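You operate a simulated robot arm through the tools that you are given. There is no shell and no other tool. Be economical: measure what you need, move in short steps, check, and stop when the job is done.

Carry out the task below with a simulated robot arm. There is one attempt and no reset: what you move stays moved.

## Task
Wind the grey bobbin on the green spindle to the turns on the winding card.
Fine: load with the winder stopped; guard shut, set the dial, start; wait for DONE; leave the coil in. Where these are worked on the way, their far stop is far enough and under half their travel is too little: winder guard.

It is judged by the outcome, as a careful person would: the job done as asked, and still so three seconds after it is handed in. It fails if anything else is knocked over, pushed out of place, dropped, spilled or broken.

## Robot
A 7-joint arm with a two-finger parallel gripper on a trunk, on a base that drives. Base frame: it is fixed to the floor where the robot stands at the start and does not move with it; the origin is under the middle of the robot, x ahead of it, y to its left, z up; the surface under the hand at the start is at about z = 0.8. Readings come in m, rad, newtons and seconds.
With the tool pointing down near the work surface it reaches from about 0.48 to 0.92 m from the robot's upright axis, wherever it stands. Its first joint turns from -2.007 to 2.007 rad. Places, roughly: blue clamp lever [0.5, -0.3, 0.9]; gap knob [0.2, -0.4, 0.7]; gap lock lever [0.2, -0.3, 0.6]; green clamp lever [0.4, -0.4, 0.9]; nest of the green spindle [0.5, -0.4, 0.9]; orange clamp lever [0.5, -0.2, 0.9]; red clamp lever [0.3, -0.5, 0.9]; speed dial [0.6, 0.2, 0.5]; white clamp lever [0.6, -0.1, 0.9]; winder guard [0.4, -0.3, 1.1]; yellow clamp lever [0.4, -0.4, 0.9]. Payload 3.91 kg.
The TCP is the grasp point between the finger pads, 0.03 m short of the fingertips. In the tool frame z runs along the fingers and y along their closing line. The gripper opens to 0.11 m. The fingers are 0.02 m wide and 0.01 m thick; the gripper's body (0.048 by 0.112 m) begins 0.055 m behind the TCP.
Orientation is told as [roll, pitch, yaw] about the base's x, y, z axes, in that order, counted from this pose: with the fingers straight down and closing along the base's y, the tool's x points along the base's -x, its y along +y and its z along -z.

## Interface
- The arm moves only by the tool send_rows. Its argument "commands" is a list of rows, each an object (a shift or turn left out is 0, a gripper value left out holds the last) with "slide": the shift along the tool's x, y, z in mm, a list of three; "delta_rot": the turn, a rotation vector about the tool's x, y, z in rad, a list of three. In form: [{"slide": [x, y, z], "delta_rot": [rx, ry, rz]}, ...]. A call has 1 to 10 rows; each row is the pose to reach, as a shift and turn from the pose commanded when the call began, along the tool's axes at that moment. "hand" is the closure, from 0 (fully open) to 1 (shut), set as the call begins (left out, the last holds). Each row takes 0.2 s and may step no farther than 0.05 m and 0.15 rad from the row before; otherwise, or with a gripper value out of range, the whole call is refused. Where a pose cannot be reached the arm comes as near as it can. A force on the tool above 40 N (or 10 N above the force at the start of the call, whichever is more), or a blocked arm, ends the call early, and 0.2 s more pass. The fingers move at their own pace (about 0.153 m/s each) and stop on an object; they squeeze with about 21 N. The grip force told is the motor's: it shows also when the fingers shut on nothing. Time passes only in rows, and 0.2 s behind the last, so rows that repeat a pose let the fingers close. The reply holds the time, the measured pose of the TCP, the force on the tool along the base axes, the opening and the grip force, in the units named above and with some noise, with the torque about the TCP (base axes, N m) and any sound that the robot's microphone picked up.
- Cameras (640 x 400 px; columns grow to the right, rows downward): "scene" is now at [0.1637, 0.1215, 1.2852]; the picture's right is [-0.97, -0.24, 0.00], its down [-0.15, 0.58, -0.80] and it looks along [0.19, -0.77, -0.60] (base axes); focal length 214 px, centre (320, 200). "wrist" rides on the gripper at [0.072, 0.017, -0.103] in the tool frame; the picture's right is [-0.23, 0.97, 0.00], its down [-0.76, -0.18, -0.62] and it looks along [-0.61, -0.14, 0.78] (tool axes); focal length 222 px, centre (320, 200). There is no depth. A picture from a camera that has moved, and an enlarged one, comes with that camera's place and axes in the base frame and with its lens.
- snapshot(camera): a new picture of that camera. It takes no simulated time.
- move_column(by): slides the trunk up (or, below 0, down) by that many m; the arm and the scene camera ride with it, the base frame stays. It gives what a move gives, with no picture.
- base_move(legs): drives the robot by 1 to 6 legs, each [ahead, left, turn to the left] in m, m and rad, along the robot's own axes; the way and the turn of a leg run together, so that a leg with both is an arc; at most 1.5 m and 3.142 rad a leg. The arm and the cameras ride along, it lands a little off, and it stops where it bumps. It gives what a move gives.
- aim_head(pan, tilt): turns the head with the scene camera to pan (to the left, within 1.396 rad either way) and tilt (down, from -0.506 to 1.204), counted from straight ahead of the robot. It gives what a move gives.
- inspect(camera, box): a new picture of the part [left, top, right, bottom] of that camera's present view, enlarged. It takes no simulated time.
- sign_off(): hands the job in; it is judged then, once.

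Work in short steps. Places have to be worked out from the pictures, the camera data and where the tool is seen: move nearer, look again, correct. Check each grasp and each placing, and mend what went wrong. You have 120 turns and 98 pictures in all, those below and enlarged ones among them. Open the gripper and draw the arm clear of the work before you hand the job in, unless the task says otherwise; then end with one line.

The tools are called after "Call:" as a command line: name --argument value ..., lists and objects as JSON in quotes. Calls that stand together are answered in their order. send_rows: Moves the arm, as the interface text tells. Its arguments: {"type":"object","properties":{"commands":{"type":"array"},"hand":{"type":"number"}},"required":["commands"]} The other tools are called the same way: move_column (by) slides the trunk up or down; base_move (legs) drives the base; aim_head (pan, tilt) turns the head that bears the scene camera; snapshot (camera) takes a picture; inspect (camera, box) takes an enlarged picture of a part of a camera's view; sign_off () hands the job in.

At the start:

```text
clock: 0.0
eef_pos: [0.4801, -0.0152, 1.32]
ee_rot: [-0.001, 0.0, -0.001]
force: [0.1, 0.5, -0.4]
moment: [-0.01, 0.01, 0.02]
width: 0.1102
finger_force: 0.1
trunk travel left (down, up): [-0.625, 0.365]
robot x, y, heading: [-0.0039, 0.0022, -0.002]
head pan, tilt: [-1.326, 0.646]
```

scene: 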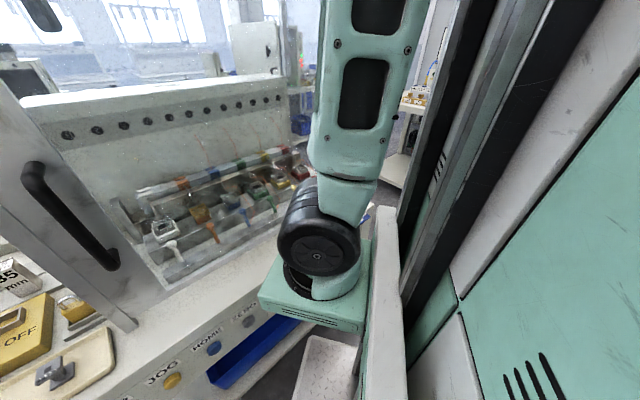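
wrist: 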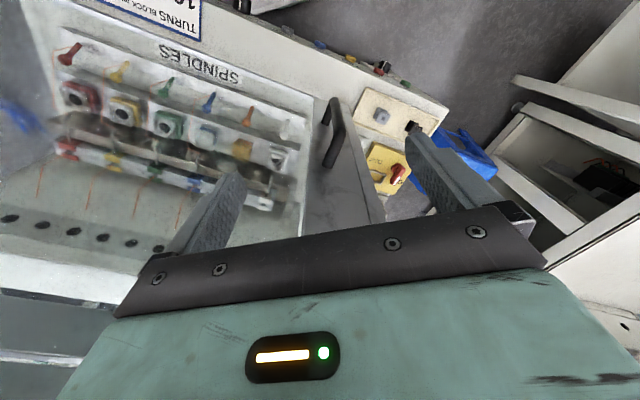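

I start by looking around with the head to find the card, bobbin, dial and the winder.

Call:
aim_head --pan -0.6 --tilt 0.7

Call:
snapshot --camera "scene"

Call:
aim_head --pan 0.3 --tilt 0.7

Call:
snapshot --camera "scene"

Call:
aim_head --pan 1.2 --tilt 0.7

Call:
snapshot --camera "scene"

Call:
inspect --camera "wrist" --box '[0, 0, 460, 220]'

```text
clock: 1.1
eef_pos: [0.4801, -0.013, 1.3211]
ee_rot: [0.001, -0.001, 0.0]
force: [0.0, 0.3, 0.9]
moment: [0.02, 0.0, 0.04]
width: 0.1099
finger_force: 0.0
trunk travel left (down, up): [-0.625, 0.365]
robot x, y, heading: [0.0025, 0.001, 0.006]
head pan, tilt: [-0.6, 0.7]
```

```text
95 pictures are left
camera scene: at [0.2128, 0.1578, 1.2806], right [-0.57, -0.82, 0.0], down [-0.53, 0.36, -0.76], along [0.63, -0.43, -0.64], focal length 214 px, centre (320, 200)
```

scene: 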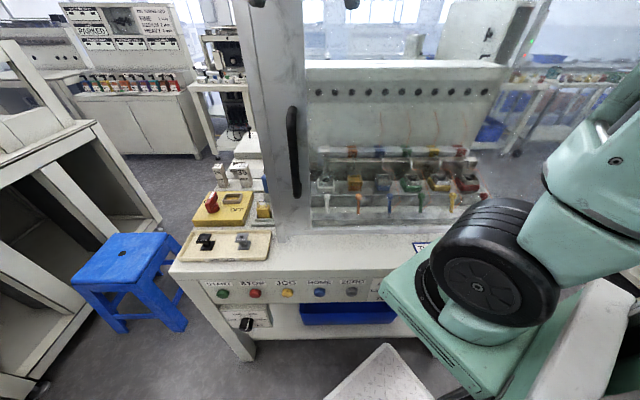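

```text
clock: 2.3
eef_pos: [0.4813, -0.0149, 1.3204]
ee_rot: [0.0, -0.001, 0.0]
force: [-0.5, 0.5, 0.0]
moment: [-0.07, 0.0, 0.0]
width: 0.11
finger_force: 0.1
trunk travel left (down, up): [-0.625, 0.365]
robot x, y, heading: [-0.0001, -0.0018, 0.007]
head pan, tilt: [0.3, 0.7]
```

```text
94 pictures are left
camera scene: at [0.2239, 0.2309, 1.2806], right [0.29, -0.96, 0.0], down [-0.62, -0.19, -0.76], along [0.73, 0.23, -0.64], focal length 214 px, centre (320, 200)
```

scene: 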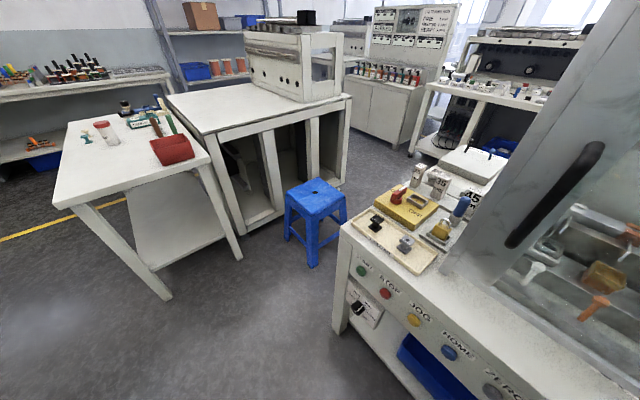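

```text
clock: 3.5
eef_pos: [0.4818, -0.0142, 1.3206]
ee_rot: [-0.001, -0.001, -0.001]
force: [-0.5, -0.6, 0.0]
moment: [0.01, 0.02, -0.01]
width: 0.1102
finger_force: 0.0
trunk travel left (down, up): [-0.625, 0.365]
robot x, y, heading: [-0.0012, -0.0042, -0.0]
head pan, tilt: [1.201, 0.7]
```

```text
93 pictures are left
camera scene: at [0.1735, 0.285, 1.2806], right [0.93, -0.36, 0.0], down [-0.23, -0.6, -0.76], along [0.28, 0.71, -0.64], focal length 214 px, centre (320, 200)
```

scene: 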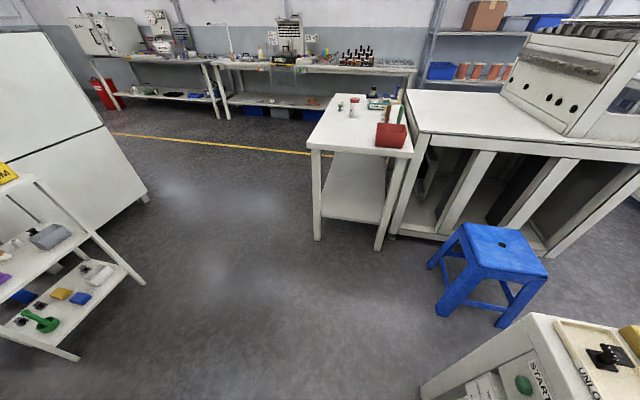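

```text
1.39 times, centred on (230, 110) of wrist
camera zoom: at [0.409, 0.0034, 1.4238], right [0.23, 0.97, 0.0], down [0.76, -0.18, 0.62], along [0.61, -0.14, -0.78], focal length 309 px, centre (445, 325)
```

zoom: 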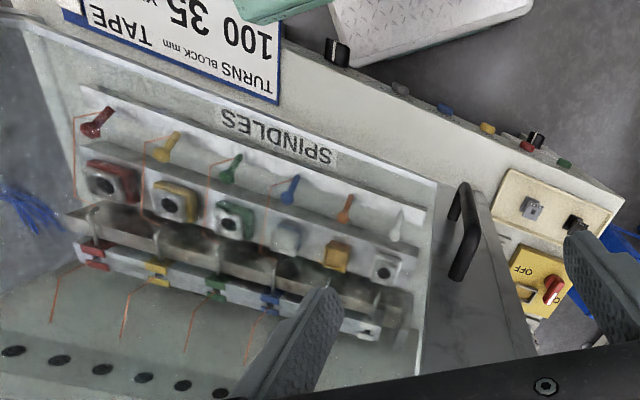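

The card lies near the front right of the winder. I look closer at the left panel and at the winder region.

Call:
aim_head --pan -0.3 --tilt 0.75

Call:
inspect --camera "scene" --box '[160, 100, 480, 300]'

Call:
inspect --camera "scene" --box '[160, 200, 480, 400]'

Call:
aim_head --pan -1.0 --tilt 0.8

Call:
inspect --camera "scene" --box '[0, 20, 320, 220]'

Call:
snapshot --camera "scene"

```text
clock: 5.1
eef_pos: [0.4808, -0.014, 1.3194]
ee_rot: [0.001, -0.001, 0.002]
force: [0.4, -0.6, -0.2]
moment: [0.01, 0.0, 0.01]
width: 0.11
finger_force: 0.1
trunk travel left (down, up): [-0.625, 0.365]
robot x, y, heading: [-0.0017, -0.0044, 0.003]
head pan, tilt: [-0.3, 0.75]
```

```text
2.00 times, centred on (320, 200) of scene
camera zoom: at [0.2219, 0.1814, 1.2763], right [-0.3, -0.96, 0.0], down [-0.65, 0.2, -0.73], along [0.7, -0.22, -0.68], focal length 429 px, centre (320, 200)
```

zoom: 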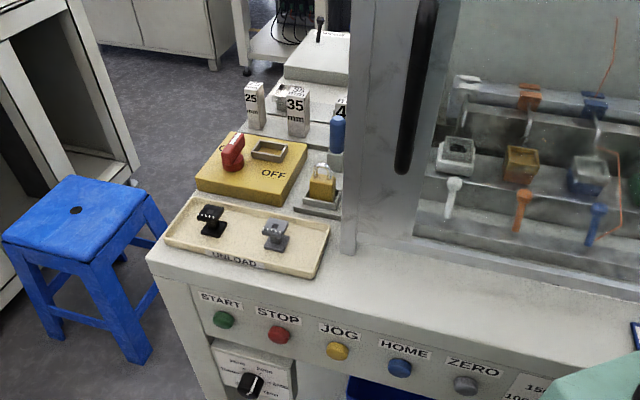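

```text
2.00 times, centred on (320, 300) of scene
camera zoom: at [0.2219, 0.1814, 1.2763], right [-0.3, -0.96, 0.0], down [-0.65, 0.2, -0.73], along [0.7, -0.22, -0.68], focal length 429 px, centre (320, 0)
```

zoom: 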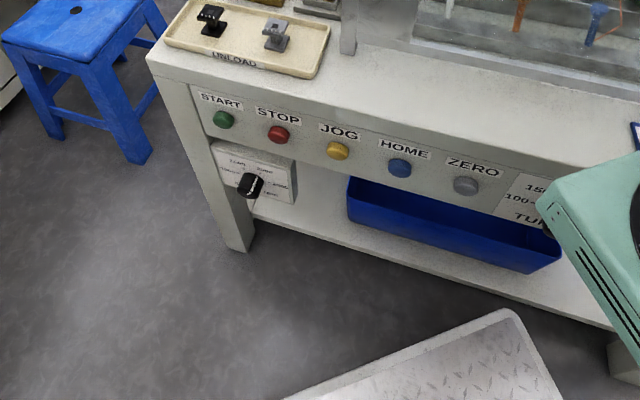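

```text
clock: 6.2
eef_pos: [0.4816, -0.0145, 1.32]
ee_rot: [0.001, 0.0, 0.0]
force: [0.1, -0.3, 0.1]
moment: [0.04, -0.04, 0.02]
width: 0.1097
finger_force: 0.0
trunk travel left (down, up): [-0.625, 0.365]
robot x, y, heading: [-0.0002, 0.0024, 0.002]
head pan, tilt: [-1.0, 0.799]
```

```text
2.00 times, centred on (160, 120) of scene
camera zoom: at [0.1864, 0.138, 1.2724], right [-0.84, -0.54, 0.0], down [-0.39, 0.6, -0.7], along [0.38, -0.59, -0.72], focal length 429 px, centre (640, 360)
```

zoom: 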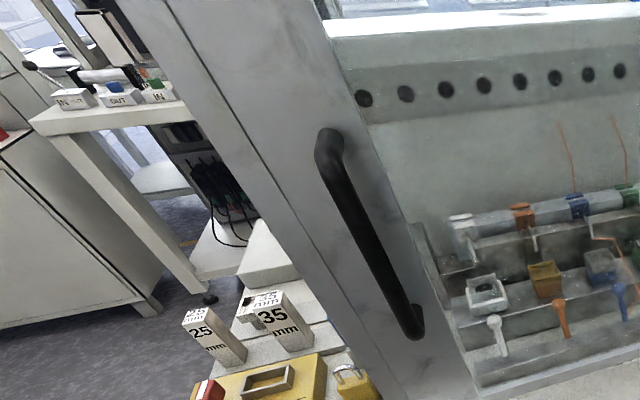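

```text
88 pictures are left
camera scene: at [0.1864, 0.138, 1.2724], right [-0.84, -0.54, 0.0], down [-0.39, 0.6, -0.7], along [0.38, -0.59, -0.72], focal length 214 px, centre (320, 200)
```

scene: 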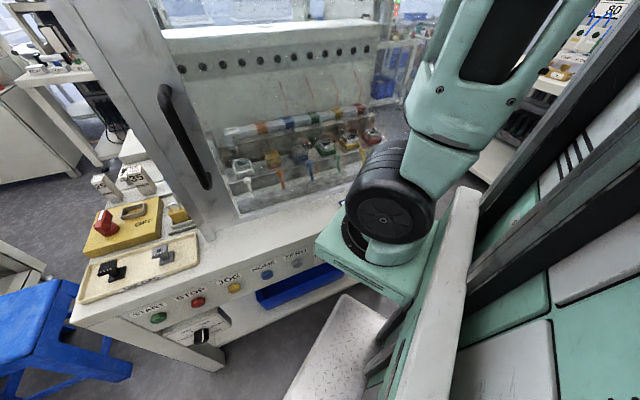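

I need a frontal view. I back off about 0.3 m from the bench and turn to the right to face the winder.

Call:
base_move --legs '[[-0.28, 0.12, 0], [0, 0, -0.6]]'

Call:
aim_head --pan 0.0 --tilt 0.5

Call:
snapshot --camera "scene"

Call:
snapshot --camera "wrist"

```text
clock: 9.8
eef_pos: [0.1142, -0.1586, 1.3199]
ee_rot: [0.0, -0.001, -0.585]
force: [0.3, -0.5, -0.4]
moment: [0.0, -0.01, -0.01]
width: 0.1099
finger_force: 0.0
trunk travel left (down, up): [-0.625, 0.365]
robot x, y, heading: [-0.279, 0.1183, -0.581]
head pan, tilt: [-1.0, 0.799]
```

```text
clock: 11.1
eef_pos: [0.1157, -0.159, 1.3202]
ee_rot: [0.0, 0.0, -0.585]
force: [0.0, 0.6, -0.1]
moment: [-0.02, -0.05, 0.0]
width: 0.1098
finger_force: 0.1
trunk travel left (down, up): [-0.625, 0.365]
robot x, y, heading: [-0.279, 0.1183, -0.587]
head pan, tilt: [0.0, 0.499]
```

```text
87 pictures are left
camera scene: at [0.0303, 0.1624, 1.2983], right [-0.55, -0.83, 0.0], down [-0.4, 0.26, -0.88], along [0.73, -0.49, -0.48], focal length 214 px, centre (320, 200)
```

scene: 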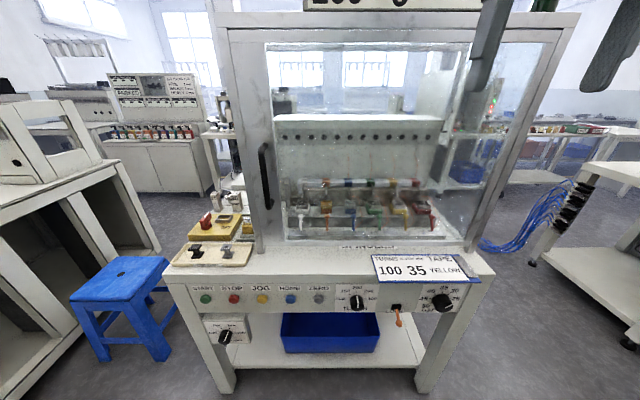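

```text
86 pictures are left
camera wrist: at [0.0646, -0.1033, 1.4238], right [0.73, 0.69, 0.0], down [0.54, -0.57, 0.62], along [0.43, -0.45, -0.78], focal length 222 px, centre (320, 200)
```

wrist: 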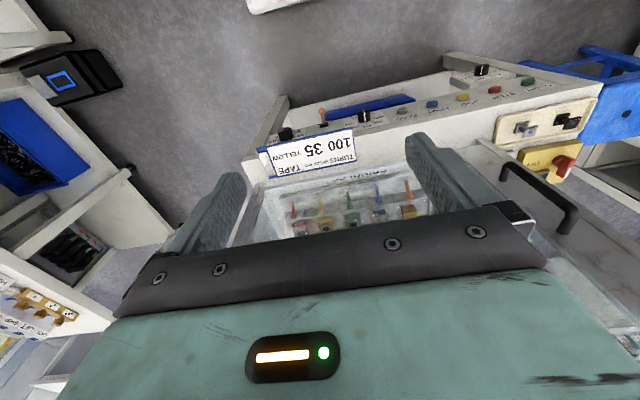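

Excellent frontal view. I zoom into the parts: top display, card, panel, bench left, spindles.

Call:
inspect --camera "scene" --box '[260, 220, 500, 370]'

Call:
inspect --camera "scene" --box '[170, 180, 330, 280]'

Call:
inspect --camera "scene" --box '[170, 270, 330, 370]'

Call:
inspect --camera "scene" --box '[260, 160, 450, 260]'

Call:
inspect --camera "scene" --box '[200, 0, 600, 250]'

Call:
aim_head --pan 0.0 --tilt 0.1

Call:
snapshot --camera "scene"

```text
2.67 times, centred on (380, 295) of scene
camera zoom: at [0.0303, 0.1624, 1.2983], right [-0.55, -0.83, 0.0], down [-0.4, 0.26, -0.88], along [0.73, -0.49, -0.48], focal length 572 px, centre (160, -53)
```

zoom: 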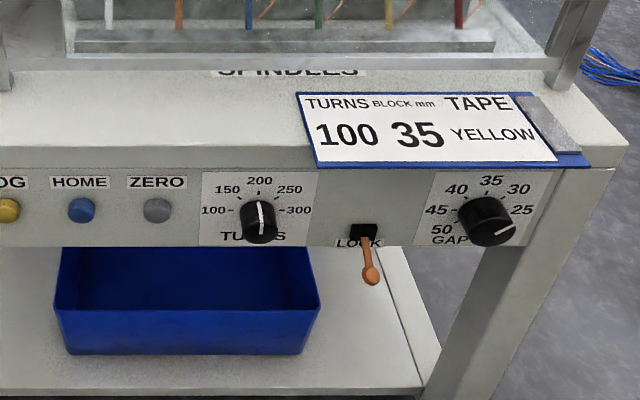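

```text
4.00 times, centred on (250, 230) of scene
camera zoom: at [0.0303, 0.1624, 1.2983], right [-0.55, -0.83, 0.0], down [-0.4, 0.26, -0.88], along [0.73, -0.49, -0.48], focal length 858 px, centre (600, 80)
```

zoom: 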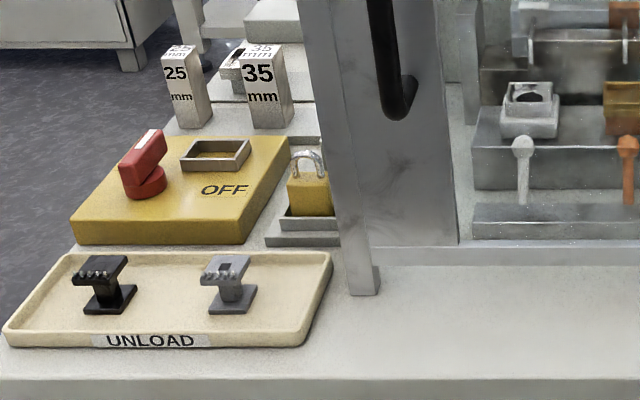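

```text
4.00 times, centred on (250, 320) of scene
camera zoom: at [0.0303, 0.1624, 1.2983], right [-0.55, -0.83, 0.0], down [-0.4, 0.26, -0.88], along [0.73, -0.49, -0.48], focal length 858 px, centre (600, -280)
```

zoom: 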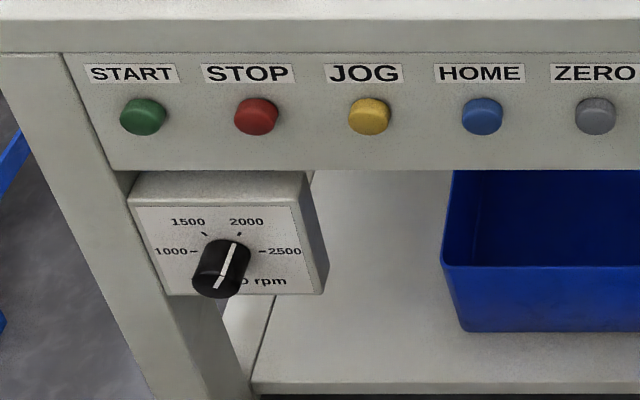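

```text
3.37 times, centred on (355, 210) of scene
camera zoom: at [0.0303, 0.1624, 1.2983], right [-0.55, -0.83, 0.0], down [-0.4, 0.26, -0.88], along [0.73, -0.49, -0.48], focal length 722 px, centre (202, 166)
```

zoom: 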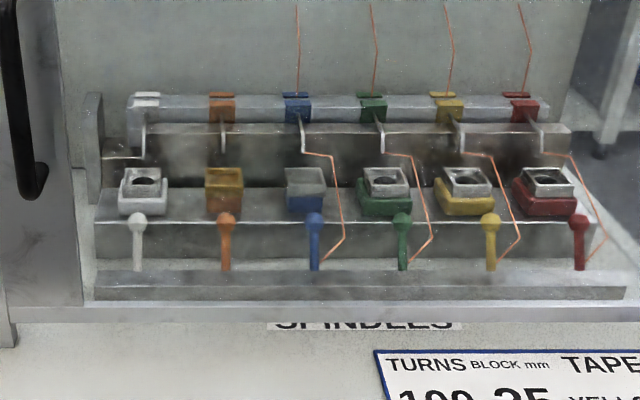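

```text
1.60 times, centred on (400, 125) of scene
camera zoom: at [0.0303, 0.1624, 1.2983], right [-0.55, -0.83, 0.0], down [-0.4, 0.26, -0.88], along [0.73, -0.49, -0.48], focal length 343 px, centre (192, 320)
```

zoom: 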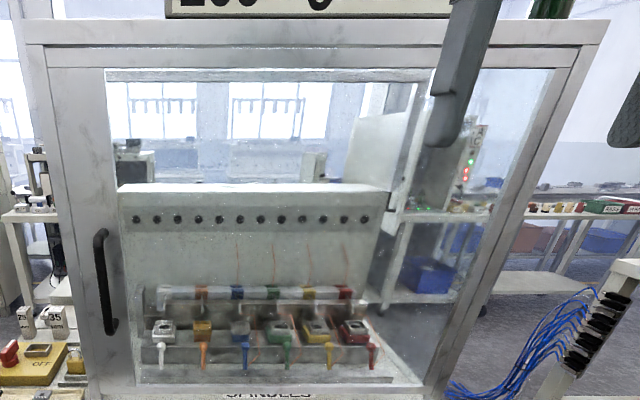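

```text
clock: 12.0
eef_pos: [0.1152, -0.158, 1.32]
ee_rot: [-0.001, 0.0, -0.584]
force: [0.9, 0.0, 0.5]
moment: [0.05, -0.02, 0.0]
width: 0.1099
finger_force: 0.1
trunk travel left (down, up): [-0.625, 0.365]
robot x, y, heading: [-0.2789, 0.1201, -0.586]
head pan, tilt: [0.0, 0.099]
```

```text
80 pictures are left
camera scene: at [0.0312, 0.1619, 1.3353], right [-0.55, -0.83, 0.0], down [-0.08, 0.06, -0.99], along [0.83, -0.55, -0.1], focal length 214 px, centre (320, 200)
```

scene: 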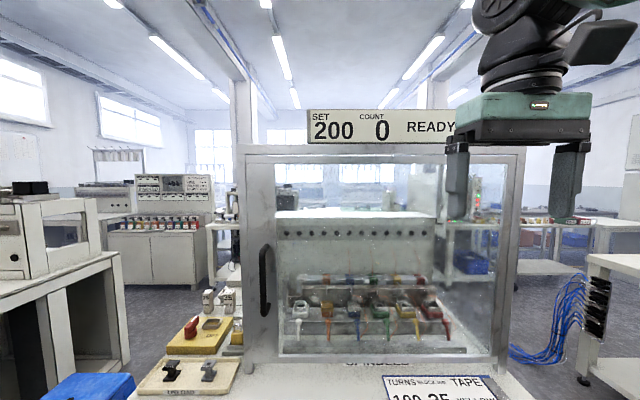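

The readout shows SET 200, COUNT 0, READY; card says 100 turns; grey bobbin is in the left tray. The guard is shut; I look for hinges or rails.

Call:
inspect --camera "scene" --box '[430, 130, 590, 230]'

Call:
inspect --camera "scene" --box '[220, 130, 380, 230]'

Call:
inspect --camera "scene" --box '[420, 290, 580, 390]'

Call:
inspect --camera "scene" --box '[210, 270, 370, 370]'

```text
4.00 times, centred on (510, 180) of scene
camera zoom: at [0.0312, 0.1619, 1.3353], right [-0.55, -0.83, 0.0], down [-0.08, 0.06, -0.99], along [0.83, -0.55, -0.1], focal length 858 px, centre (-440, 280)
```

zoom: 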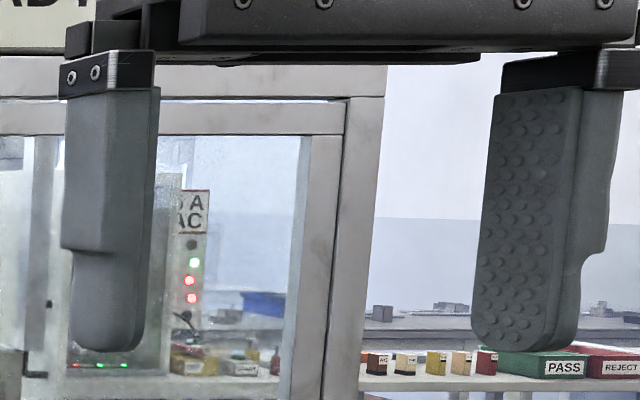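

```text
4.00 times, centred on (300, 180) of scene
camera zoom: at [0.0312, 0.1619, 1.3353], right [-0.55, -0.83, 0.0], down [-0.08, 0.06, -0.99], along [0.83, -0.55, -0.1], focal length 858 px, centre (400, 280)
```

zoom: 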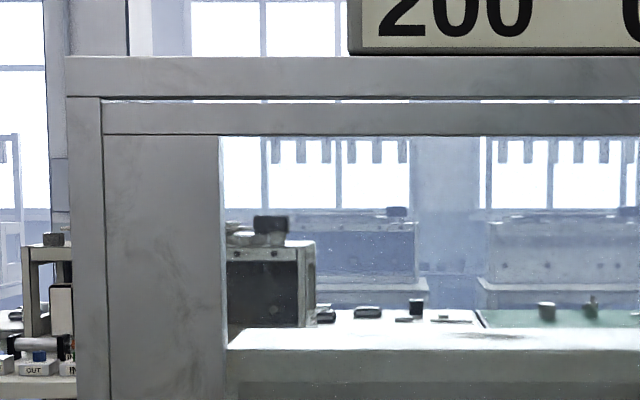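

```text
4.00 times, centred on (500, 340) of scene
camera zoom: at [0.0312, 0.1619, 1.3353], right [-0.55, -0.83, 0.0], down [-0.08, 0.06, -0.99], along [0.83, -0.55, -0.1], focal length 858 px, centre (-400, -360)
```

zoom: 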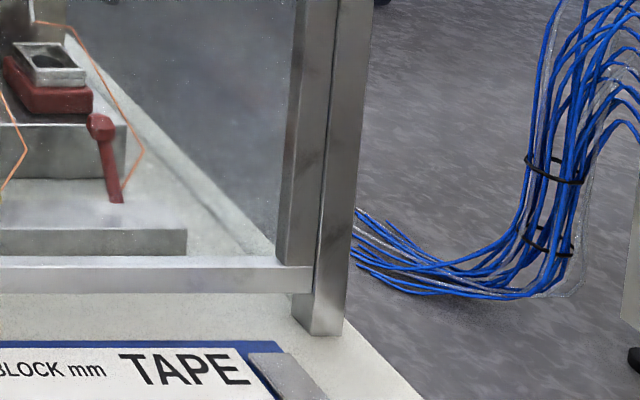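

```text
4.00 times, centred on (290, 320) of scene
camera zoom: at [0.0312, 0.1619, 1.3353], right [-0.55, -0.83, 0.0], down [-0.08, 0.06, -0.99], along [0.83, -0.55, -0.1], focal length 858 px, centre (440, -280)
```

zoom: 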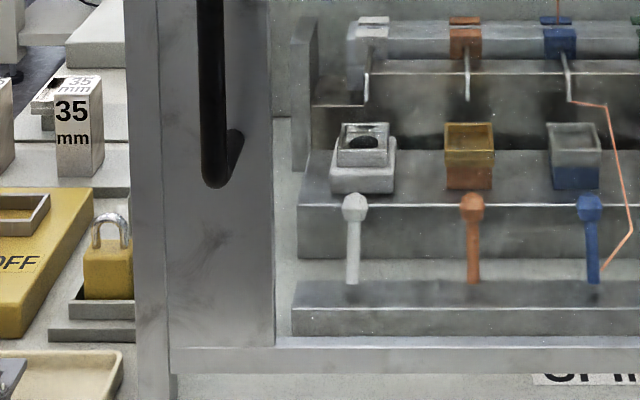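

The guard is a leaf inset between posts, with its handle at the left, so probably hinged at the right post. I estimate the handle bar at about (0.53, 0.0, 1.09). I drive left 0.45 m to stand clear of its swing and bring the hand level.

Call:
base_move --legs '[[0, 0.45, 0]]'

Call:
send_rows --commands '[{"delta_rot": [0, -0.15, 0]}, {"delta_rot": [0, -0.3, 0]}, {"delta_rot": [0, -0.45, 0]}, {"delta_rot": [0, -0.6, 0]}, {"delta_rot": [0, -0.75, 0]}, {"delta_rot": [0, -0.9, 0]}, {"delta_rot": [0, -1.05, 0]}, {"delta_rot": [0, -1.2, 0]}, {"delta_rot": [0, -1.35, 0]}, {"delta_rot": [0, -1.5, 0]}]'

Call:
send_rows --commands '[{"delta_rot": [0, -0.0708, 0]}]'

Call:
aim_head --pan -0.1 --tilt 0.3

Call:
snapshot --camera "scene"

Call:
snapshot --camera "wrist"

```text
clock: 14.6
eef_pos: [0.3556, 0.2034, 1.3189]
ee_rot: [-0.001, 0.001, -0.59]
force: [0.5, 0.0, 0.7]
moment: [0.0, 0.03, 0.01]
width: 0.11
finger_force: 0.0
trunk travel left (down, up): [-0.625, 0.365]
robot x, y, heading: [-0.0344, 0.4794, -0.588]
head pan, tilt: [0.0, 0.099]
```

```text
clock: 16.8
eef_pos: [0.4558, 0.2093, 1.2265]
ee_rot: [0.17, -1.449, -0.757]
force: [-0.1, 0.6, 0.2]
moment: [0.02, 0.02, 0.01]
width: 0.1099
finger_force: 0.1
out of reach, approached as far as the arm can: row 2, 3, 4, 5, 6, 7, 8, 9, 10
trunk travel left (down, up): [-0.625, 0.365]
robot x, y, heading: [-0.0371, 0.4831, -0.591]
head pan, tilt: [0.0, 0.099]
```

```text
clock: 17.2
eef_pos: [0.4556, 0.2103, 1.2261]
ee_rot: [0.392, -1.517, -0.98]
force: [0.1, 0.2, 0.6]
moment: [-0.02, 0.04, 0.01]
width: 0.1099
finger_force: 0.1
trunk travel left (down, up): [-0.625, 0.365]
robot x, y, heading: [-0.0355, 0.485, -0.596]
head pan, tilt: [0.0, 0.099]
```

```text
clock: 18.0
eef_pos: [0.4555, 0.2109, 1.2258]
ee_rot: [0.373, -1.514, -0.961]
force: [-0.5, 0.2, 0.0]
moment: [-0.01, 0.02, -0.02]
width: 0.1098
finger_force: 0.1
trunk travel left (down, up): [-0.625, 0.365]
robot x, y, heading: [-0.0344, 0.4825, -0.586]
head pan, tilt: [-0.099, 0.3]
```

```text
75 pictures are left
camera scene: at [0.2684, 0.5153, 1.3168], right [-0.64, -0.77, 0.0], down [-0.23, 0.19, -0.96], along [0.74, -0.61, -0.3], focal length 214 px, centre (320, 200)
```

scene: 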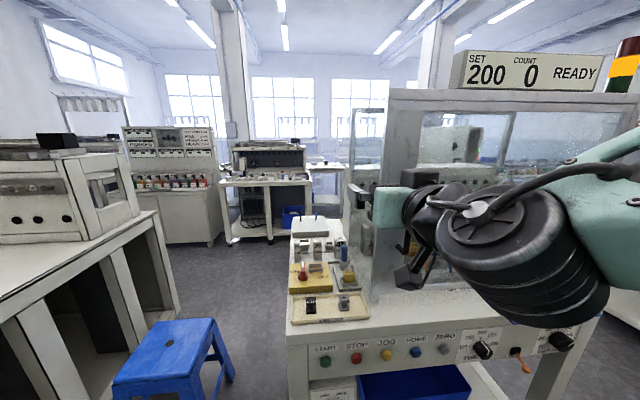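

```text
74 pictures are left
camera wrist: at [0.3774, 0.2863, 1.1596], right [0.55, 0.8, 0.25], down [-0.59, 0.16, 0.79], along [0.59, -0.58, 0.56], focal length 222 px, centre (320, 200)
```

wrist: 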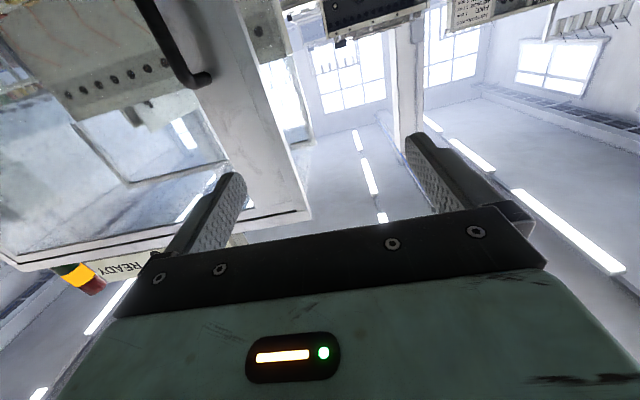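

The hand is now level with fingers toward the guard; both views put the bar near a=0.443 (ahead), lateral 0.289, z 0.99–1.17. I move in front of the bar with the fingers half open.

Call:
send_rows --commands '[{"slide": [35, -33, 0], "delta_rot": [0, -0.05, 0]}, {"slide": [70, -66, 0], "delta_rot": [0, -0.05, 0]}, {"slide": [105, -99, 0], "delta_rot": [0, -0.05, 0]}, {"slide": [140, -132, 0], "delta_rot": [0, -0.05, 0]}, {"slide": [150, -138, 20], "delta_rot": [0, -0.05, 0]}, {"slide": [150, -138, 60], "delta_rot": [0, -0.05, 0]}]' --hand 0.4

Call:
snapshot --camera "wrist"

Call:
snapshot --camera "scene"

```text
clock: 19.4
eef_pos: [0.5171, 0.0668, 1.0997]
ee_rot: [1.47, -1.55, -2.056]
force: [0.4, 1.3, -0.1]
moment: [-0.01, 0.01, -0.07]
width: 0.0661
finger_force: 0.0
out of reach, approached as far as the arm can: row 1, 2, 3, 4, 5, 6
trunk travel left (down, up): [-0.625, 0.365]
robot x, y, heading: [-0.0351, 0.4823, -0.589]
head pan, tilt: [-0.099, 0.3]
```

```text
73 pictures are left
camera wrist: at [0.4411, 0.14, 1.0283], right [0.54, 0.81, 0.25], down [-0.63, 0.18, 0.76], along [0.57, -0.56, 0.6], focal length 222 px, centre (320, 200)
```

wrist: 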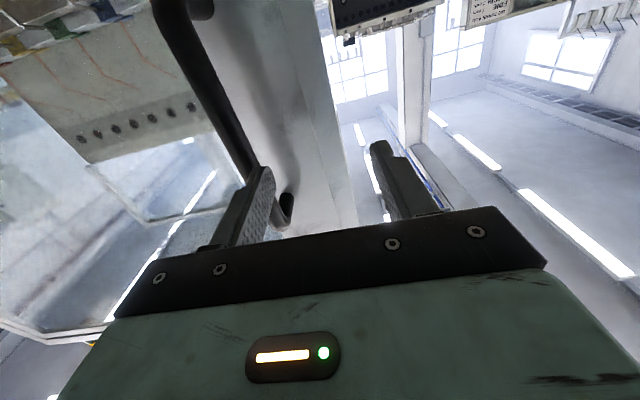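

```text
72 pictures are left
camera scene: at [0.2688, 0.5164, 1.3166], right [-0.63, -0.77, 0.0], down [-0.23, 0.19, -0.96], along [0.74, -0.61, -0.3], focal length 214 px, centre (320, 200)
```

scene: 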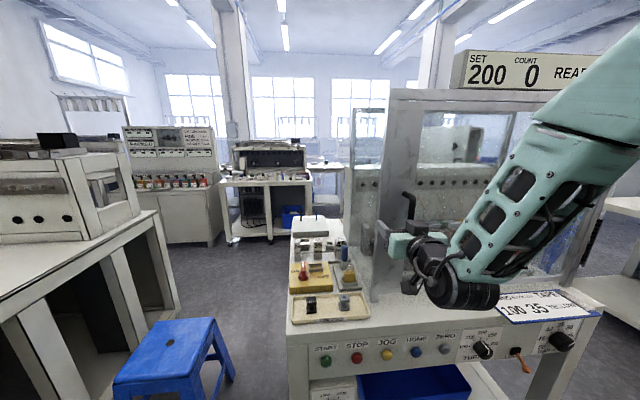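

The hand stopped 5 cm left of the bar since the arm is low against its shoulder. I back off, lower the trunk and let the arm work higher.

Call:
send_rows --commands '[{"slide": [0, 0, -40]}]'

Call:
move_column --by -0.2

Call:
send_rows --commands '[{"slide": [-40, 0, 0]}, {"slide": [-80, 0, 0]}, {"slide": [-120, 0, 0]}, {"slide": [-160, 0, 0]}]'

Call:
snapshot --camera "wrist"

```text
clock: 19.8
eef_pos: [0.5175, 0.0727, 1.1073]
ee_rot: [1.454, -1.55, -2.044]
force: [-0.4, 0.2, -0.1]
moment: [0.01, -0.02, -0.01]
width: 0.0658
finger_force: 0.0
out of reach, approached as far as the arm can: row 1
trunk travel left (down, up): [-0.625, 0.365]
robot x, y, heading: [-0.035, 0.4855, -0.587]
head pan, tilt: [-0.099, 0.3]
```

```text
clock: 21.9
eef_pos: [0.5178, 0.0722, 0.9052]
ee_rot: [1.458, -1.549, -2.048]
force: [0.7, 0.2, -0.4]
moment: [0.0, -0.05, 0.0]
width: 0.0661
finger_force: 0.1
trunk travel left (down, up): [-0.425, 0.565]
robot x, y, heading: [-0.0354, 0.4832, -0.589]
head pan, tilt: [-0.099, 0.3]
```

```text
clock: 22.9
eef_pos: [0.5164, 0.0685, 1.0667]
ee_rot: [1.405, -1.55, -1.993]
force: [-0.1, -0.3, 0.3]
moment: [-0.02, -0.01, 0.0]
width: 0.0665
finger_force: 0.0
trunk travel left (down, up): [-0.425, 0.565]
robot x, y, heading: [-0.0363, 0.4812, -0.595]
head pan, tilt: [-0.099, 0.3]
```

```text
71 pictures are left
camera wrist: at [0.4407, 0.1415, 0.9947], right [0.54, 0.81, 0.25], down [-0.62, 0.18, 0.76], along [0.57, -0.56, 0.6], focal length 222 px, centre (320, 200)
```

wrist: 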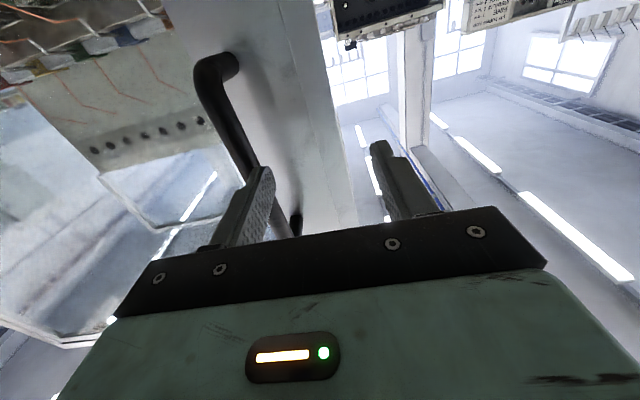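

All rows were reached now. The bar comes out again at lateral 0.287; I back off 30 mm, shift right 56 mm, then go forward around the bar.

Call:
send_rows --commands '[{"slide": [0, 0, -30]}, {"slide": [0, -28, -30]}, {"slide": [0, -56, -30]}, {"slide": [0, -56, 0]}]'

Call:
snapshot --camera "wrist"

```text
clock: 23.9
eef_pos: [0.4853, 0.0218, 1.067]
ee_rot: [1.452, -1.551, -2.042]
force: [0.4, 0.4, -0.2]
moment: [0.01, 0.04, 0.0]
width: 0.0661
finger_force: 0.0
trunk travel left (down, up): [-0.425, 0.565]
robot x, y, heading: [-0.0349, 0.4781, -0.587]
head pan, tilt: [-0.099, 0.3]
```

```text
70 pictures are left
camera wrist: at [0.4087, 0.0963, 0.9943], right [0.54, 0.8, 0.25], down [-0.62, 0.19, 0.76], along [0.57, -0.56, 0.6], focal length 222 px, centre (320, 200)
```

wrist: 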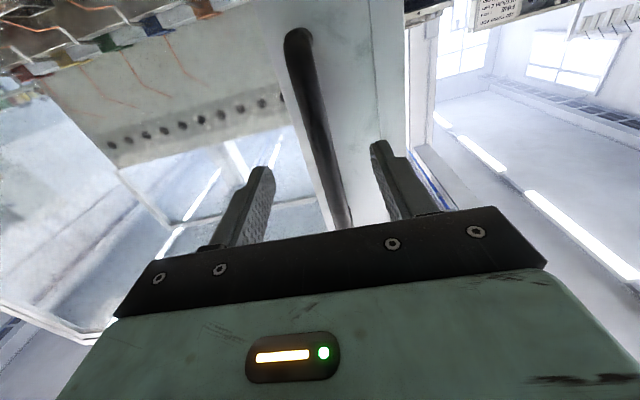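

The bar is centred between the fingers. I go forward 42 mm and close.

Call:
send_rows --commands '[{"slide": [0, 0, 21]}, {"slide": [0, 0, 42]}]'

Call:
send_rows --commands '[{"slide": [0, 0, 0]}, {"slide": [0, 0, 0]}]' --hand 1.0

Call:
snapshot --camera "wrist"

```text
clock: 24.5
eef_pos: [0.5186, -0.0001, 1.065]
ee_rot: [1.471, -1.553, -2.059]
force: [-0.8, -0.6, -0.1]
moment: [0.03, 0.03, 0.06]
width: 0.066
finger_force: 0.0
trunk travel left (down, up): [-0.425, 0.565]
robot x, y, heading: [-0.033, 0.4834, -0.589]
head pan, tilt: [-0.099, 0.3]
```

```text
clock: 25.1
eef_pos: [0.5209, 0.0022, 1.0663]
ee_rot: [1.459, -1.555, -2.041]
force: [6.9, 13.3, 2.3]
moment: [-0.94, 0.44, 0.06]
width: 0.0157
finger_force: 44.5
trunk travel left (down, up): [-0.425, 0.565]
robot x, y, heading: [-0.0374, 0.4832, -0.591]
head pan, tilt: [-0.099, 0.3]
```

```text
69 pictures are left
camera wrist: at [0.4446, 0.075, 0.9944], right [0.54, 0.81, 0.24], down [-0.62, 0.18, 0.76], along [0.57, -0.56, 0.6], focal length 222 px, centre (320, 200)
```

wrist: 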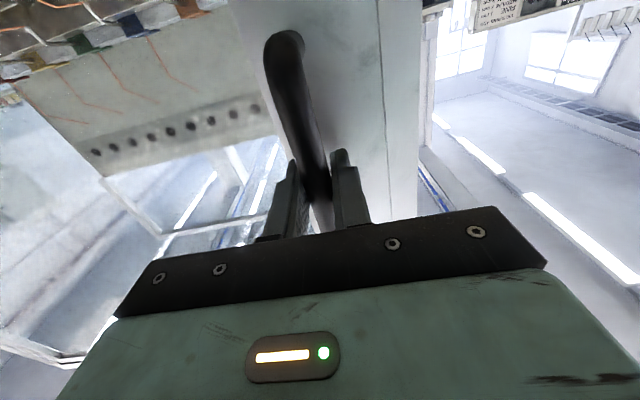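

Bar gripped (16 mm). I pull gently outward by 30 mm to test how the guard moves.

Call:
send_rows --commands '[{"slide": [0, 2, -10]}, {"slide": [0, 2, -20]}, {"slide": [0, 2, -30]}]'

```text
clock: 25.9
eef_pos: [0.4938, 0.0156, 1.0656]
ee_rot: [1.617, -1.55, -2.207]
force: [3.6, 5.1, 15.8]
moment: [-0.56, 0.68, -0.01]
width: 0.0162
finger_force: 45.4
trunk travel left (down, up): [-0.425, 0.565]
robot x, y, heading: [-0.037, 0.4825, -0.591]
head pan, tilt: [-0.099, 0.3]
```

It came out ~30 mm; I check that the door came along.

Call:
snapshot --camera "wrist"

Call:
snapshot --camera "scene"

```text
68 pictures are left
camera wrist: at [0.4189, 0.0902, 0.9941], right [0.54, 0.8, 0.25], down [-0.63, 0.19, 0.76], along [0.56, -0.56, 0.6], focal length 222 px, centre (320, 200)
```

wrist: 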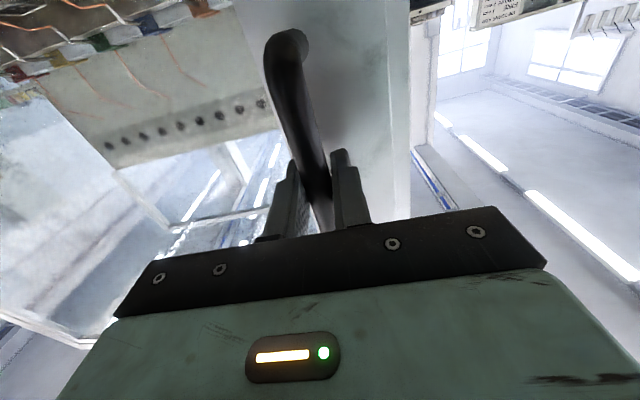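

```text
67 pictures are left
camera scene: at [0.2682, 0.5157, 1.1169], right [-0.64, -0.77, 0.0], down [-0.23, 0.19, -0.96], along [0.74, -0.61, -0.3], focal length 214 px, centre (320, 200)
```

scene: 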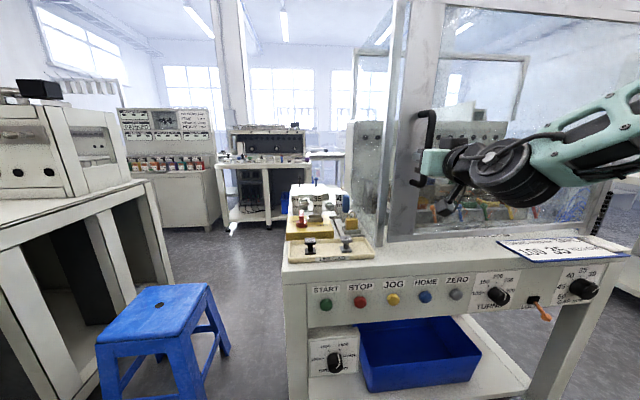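

The guard swings out with the hand. I pull 40 mm more along the right-hinge arc and watch the forces (upward ones would mean a top hinge).

Call:
send_rows --commands '[{"slide": [0, -1, -15], "delta_rot": [-0.04, 0, 0]}, {"slide": [0, -2, -30], "delta_rot": [-0.08, 0, 0]}, {"slide": [0, -4, -45], "delta_rot": [-0.12, 0, 0]}]'

Call:
snapshot --camera "scene"

```text
clock: 26.6
eef_pos: [0.4706, 0.0277, 1.0648]
ee_rot: [1.686, -1.543, -2.225]
force: [-3.1, -7.3, 2.7]
moment: [-0.63, 0.91, 0.03]
width: 0.0158
finger_force: 44.9
out of reach, approached as far as the arm can: row 2, 3
trunk travel left (down, up): [-0.425, 0.565]
robot x, y, heading: [-0.0331, 0.4862, -0.589]
head pan, tilt: [-0.099, 0.3]
stopped in row 3: the force on the tool passed its limit at 50 N (the readings are from after the stop); the commanded pose is now the measured one
```

```text
66 pictures are left
camera scene: at [0.2679, 0.5143, 1.1165], right [-0.64, -0.77, 0.0], down [-0.23, 0.19, -0.96], along [0.74, -0.61, -0.3], focal length 214 px, centre (320, 200)
```

scene: 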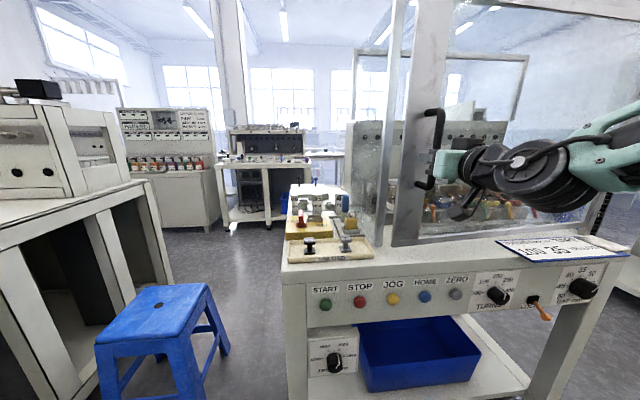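

The door has opened about 6 cm and pivots at the right; the arm is near its fold limit, so I pull on by backing the base 0.1 m along the arc.

Call:
base_move --legs '[[-0.1, -0.01, 0.0]]'

Call:
snapshot --camera "scene"

```text
clock: 27.7
eef_pos: [0.408, 0.0511, 1.066]
ee_rot: [1.687, -1.538, -2.242]
force: [0.4, -2.3, -1.7]
moment: [-0.95, 0.24, -0.02]
width: 0.0162
finger_force: 45.1
trunk travel left (down, up): [-0.425, 0.565]
robot x, y, heading: [-0.0978, 0.5083, -0.595]
head pan, tilt: [-0.099, 0.3]
stopped in leg 1: the force on the tool passed its limit at 46 N (the readings are from after the stop); the commanded pose is now the measured one
```

```text
65 pictures are left
camera scene: at [0.2097, 0.5448, 1.1167], right [-0.64, -0.77, 0.0], down [-0.23, 0.19, -0.96], along [0.74, -0.61, -0.3], focal length 214 px, centre (320, 200)
```

scene: 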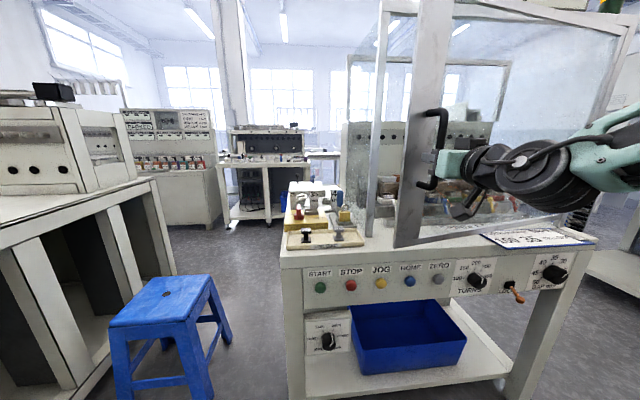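

Works. I continue backing with a bit more rightward drift.

Call:
base_move --legs '[[-0.06, -0.016, 0.0], [-0.05, -0.016, 0.0]]'

Call:
snapshot --camera "scene"

```text
clock: 29.1
eef_pos: [0.3151, 0.0762, 1.0651]
ee_rot: [1.701, -1.535, -2.27]
force: [-0.1, -2.9, -1.0]
moment: [-0.92, 0.3, 0.05]
width: 0.0163
finger_force: 45.1
trunk travel left (down, up): [-0.425, 0.565]
robot x, y, heading: [-0.1882, 0.5411, -0.588]
head pan, tilt: [-0.099, 0.3]
stopped in leg 2: the force on the tool passed its limit at 44 N (the readings are from after the stop); the commanded pose is now the measured one
```

```text
64 pictures are left
camera scene: at [0.119, 0.574, 1.1168], right [-0.64, -0.77, 0.0], down [-0.23, 0.19, -0.96], along [0.74, -0.61, -0.3], focal length 214 px, centre (320, 200)
```

scene: 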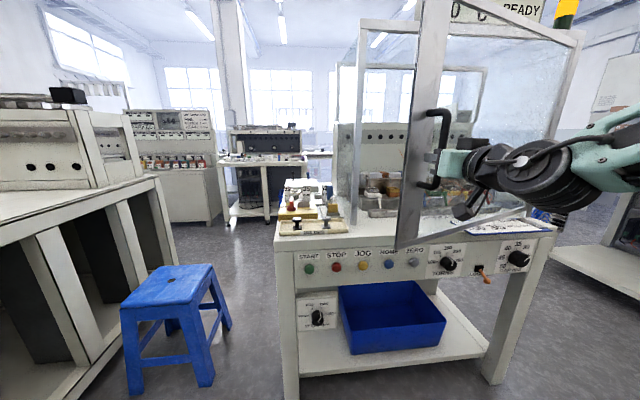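

About 22° open. One more pull to ~35°.

Call:
base_move --legs '[[-0.06, -0.027, 0.0], [-0.06, -0.034, 0.0]]'

Call:
snapshot --camera "scene"

```text
clock: 30.6
eef_pos: [0.2169, 0.0848, 1.0653]
ee_rot: [1.71, -1.533, -2.29]
force: [-1.0, -3.5, -1.6]
moment: [-0.98, 0.3, 0.02]
width: 0.0165
finger_force: 45.1
trunk travel left (down, up): [-0.425, 0.565]
robot x, y, heading: [-0.2799, 0.5543, -0.586]
head pan, tilt: [-0.099, 0.3]
stopped in leg 2: the force on the tool passed its limit at 42 N (the readings are from after the stop); the commanded pose is now the measured one
```

```text
63 pictures are left
camera scene: at [0.0236, 0.5876, 1.1168], right [-0.64, -0.77, 0.0], down [-0.23, 0.19, -0.96], along [0.74, -0.61, -0.3], focal length 214 px, centre (320, 200)
```

scene: 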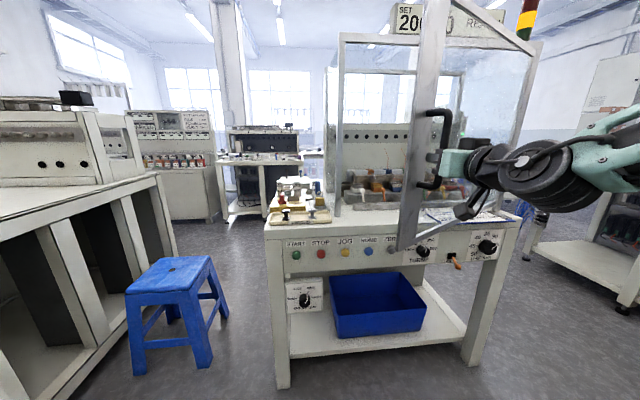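

Guard at ~33°. I release, back straight off, then shift left to get the hand round the free edge.

Call:
send_rows --commands '[{"slide": [0, 0, 0]}, {"slide": [0, 0, 0]}]' --hand 0.4

Call:
base_move --legs '[[-0.13, 0, 0], [0, 0.25, 0]]'

Call:
send_rows --commands '[{"slide": [0, 0, 0]}, {"slide": [0, 0, 0]}]' --hand 1.0

Call:
snapshot --camera "scene"

Call:
snapshot --camera "wrist"

```text
clock: 31.2
eef_pos: [0.2175, 0.086, 1.0658]
ee_rot: [1.715, -1.53, -2.296]
force: [-0.1, -0.5, 0.0]
moment: [0.01, 0.01, 0.0]
width: 0.066
finger_force: 0.1
trunk travel left (down, up): [-0.425, 0.565]
robot x, y, heading: [-0.2829, 0.5567, -0.59]
head pan, tilt: [-0.099, 0.3]
```

```text
clock: 33.9
eef_pos: [0.2522, 0.3619, 1.066]
ee_rot: [1.716, -1.53, -2.296]
force: [-0.3, -0.2, 0.1]
moment: [0.01, -0.02, -0.03]
width: 0.0661
finger_force: 0.0
trunk travel left (down, up): [-0.425, 0.565]
robot x, y, heading: [-0.2445, 0.8323, -0.587]
head pan, tilt: [-0.099, 0.3]
```

```text
clock: 34.5
eef_pos: [0.2512, 0.3633, 1.0664]
ee_rot: [1.714, -1.532, -2.293]
force: [-0.3, -0.6, -0.5]
moment: [0.02, -0.04, -0.04]
width: 0.0
finger_force: 21.0
trunk travel left (down, up): [-0.425, 0.565]
robot x, y, heading: [-0.2451, 0.8316, -0.594]
head pan, tilt: [-0.099, 0.3]
```

```text
62 pictures are left
camera scene: at [0.0583, 0.8652, 1.1167], right [-0.64, -0.77, 0.0], down [-0.23, 0.19, -0.96], along [0.74, -0.61, -0.3], focal length 214 px, centre (320, 200)
```

scene: 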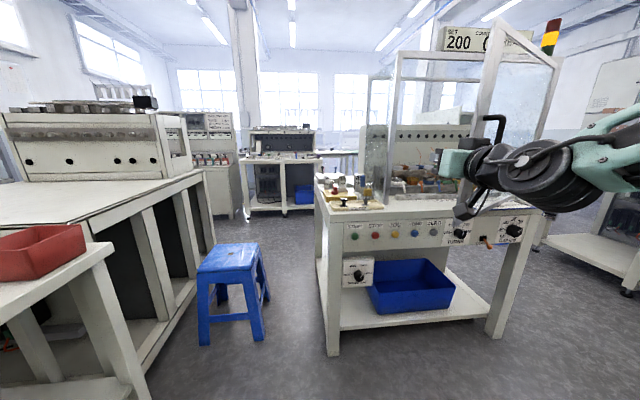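

```text
61 pictures are left
camera wrist: at [0.1768, 0.4369, 0.9942], right [0.53, 0.81, 0.27], down [-0.64, 0.17, 0.75], along [0.56, -0.57, 0.61], focal length 222 px, centre (320, 200)
```

wrist: 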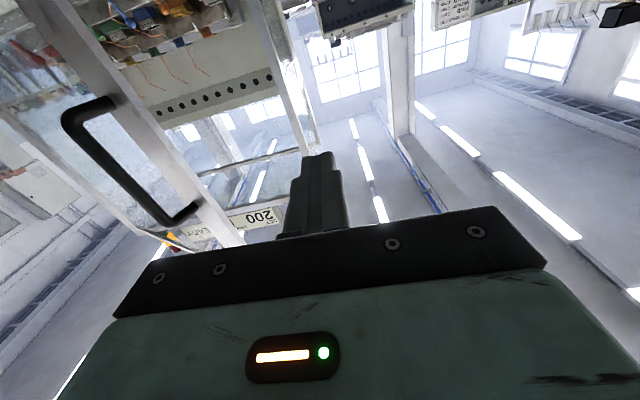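

The hand (closed) is left of the door's free edge. I move ahead so the fingertips pass just inside the edge, then push right/back along the arc.

Call:
base_move --legs '[[0.11, 0, 0], [0, -0.18, 0], [-0.09, -0.1, 0]]'

Call:
snapshot --camera "scene"

Call:
snapshot --camera "wrist"

```text
clock: 37.7
eef_pos: [0.1155, 0.1219, 1.0657]
ee_rot: [1.716, -1.53, -2.29]
force: [0.7, 0.0, -0.1]
moment: [0.02, 0.01, 0.0]
width: 0.0
finger_force: 21.3
trunk travel left (down, up): [-0.425, 0.565]
robot x, y, heading: [-0.3833, 0.5891, -0.588]
head pan, tilt: [-0.099, 0.3]
```

```text
60 pictures are left
camera scene: at [-0.0801, 0.6224, 1.1167], right [-0.63, -0.77, 0.0], down [-0.23, 0.19, -0.96], along [0.74, -0.6, -0.3], focal length 214 px, centre (320, 200)
```

scene: 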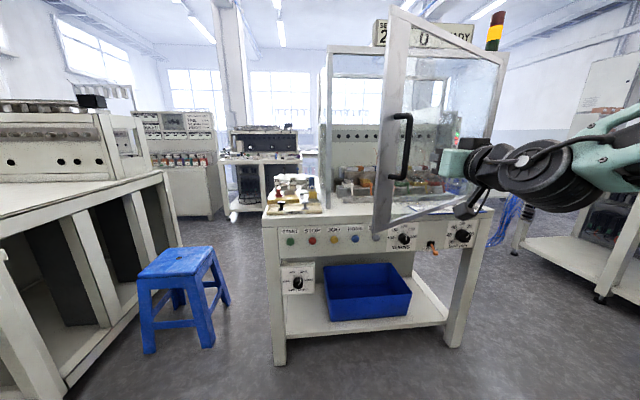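

```text
59 pictures are left
camera wrist: at [0.041, 0.1947, 0.9943], right [0.52, 0.81, 0.27], down [-0.64, 0.17, 0.75], along [0.56, -0.56, 0.61], focal length 222 px, centre (320, 200)
```

wrist: 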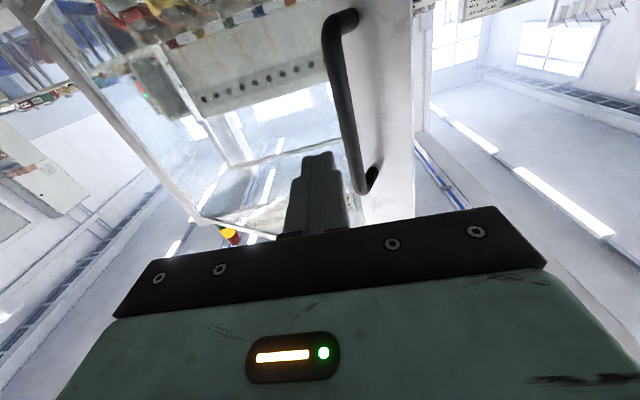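

The hand passed in front of the door: the edge is deeper (about a=0.15, lateral 0.25). I go round again, 7 cm deeper.

Call:
base_move --legs '[[-0.05, 0, 0], [0, 0.22, 0], [0.205, 0, 0], [0, -0.11, 0], [-0.12, -0.11, 0]]'

Call:
snapshot --camera "scene"

Call:
snapshot --camera "wrist"

```text
clock: 42.6
eef_pos: [0.2619, 0.1314, 1.0648]
ee_rot: [1.657, -1.537, -2.209]
force: [0.3, -0.5, 0.5]
moment: [-0.01, -0.01, 0.03]
width: 0.0
finger_force: 21.0
trunk travel left (down, up): [-0.425, 0.565]
robot x, y, heading: [-0.2487, 0.5891, -0.583]
head pan, tilt: [-0.099, 0.3]
stopped in leg 5: the force on the tool passed its limit at 47 N (the readings are from after the stop); the commanded pose is now the measured one
```

```text
58 pictures are left
camera scene: at [0.0599, 0.6255, 1.1167], right [-0.63, -0.78, 0.0], down [-0.23, 0.19, -0.96], along [0.74, -0.6, -0.3], focal length 214 px, centre (320, 200)
```

scene: 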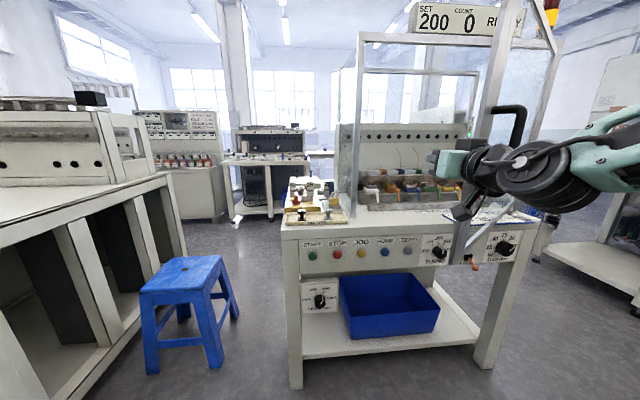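

```text
57 pictures are left
camera wrist: at [0.1845, 0.2035, 0.9933], right [0.51, 0.82, 0.26], down [-0.64, 0.16, 0.75], along [0.58, -0.55, 0.6], focal length 222 px, centre (320, 200)
```

wrist: 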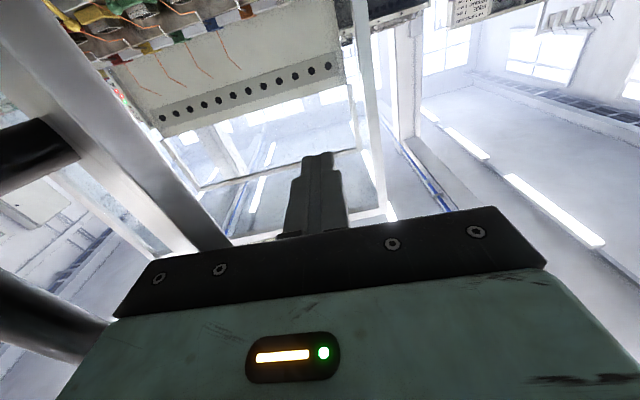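

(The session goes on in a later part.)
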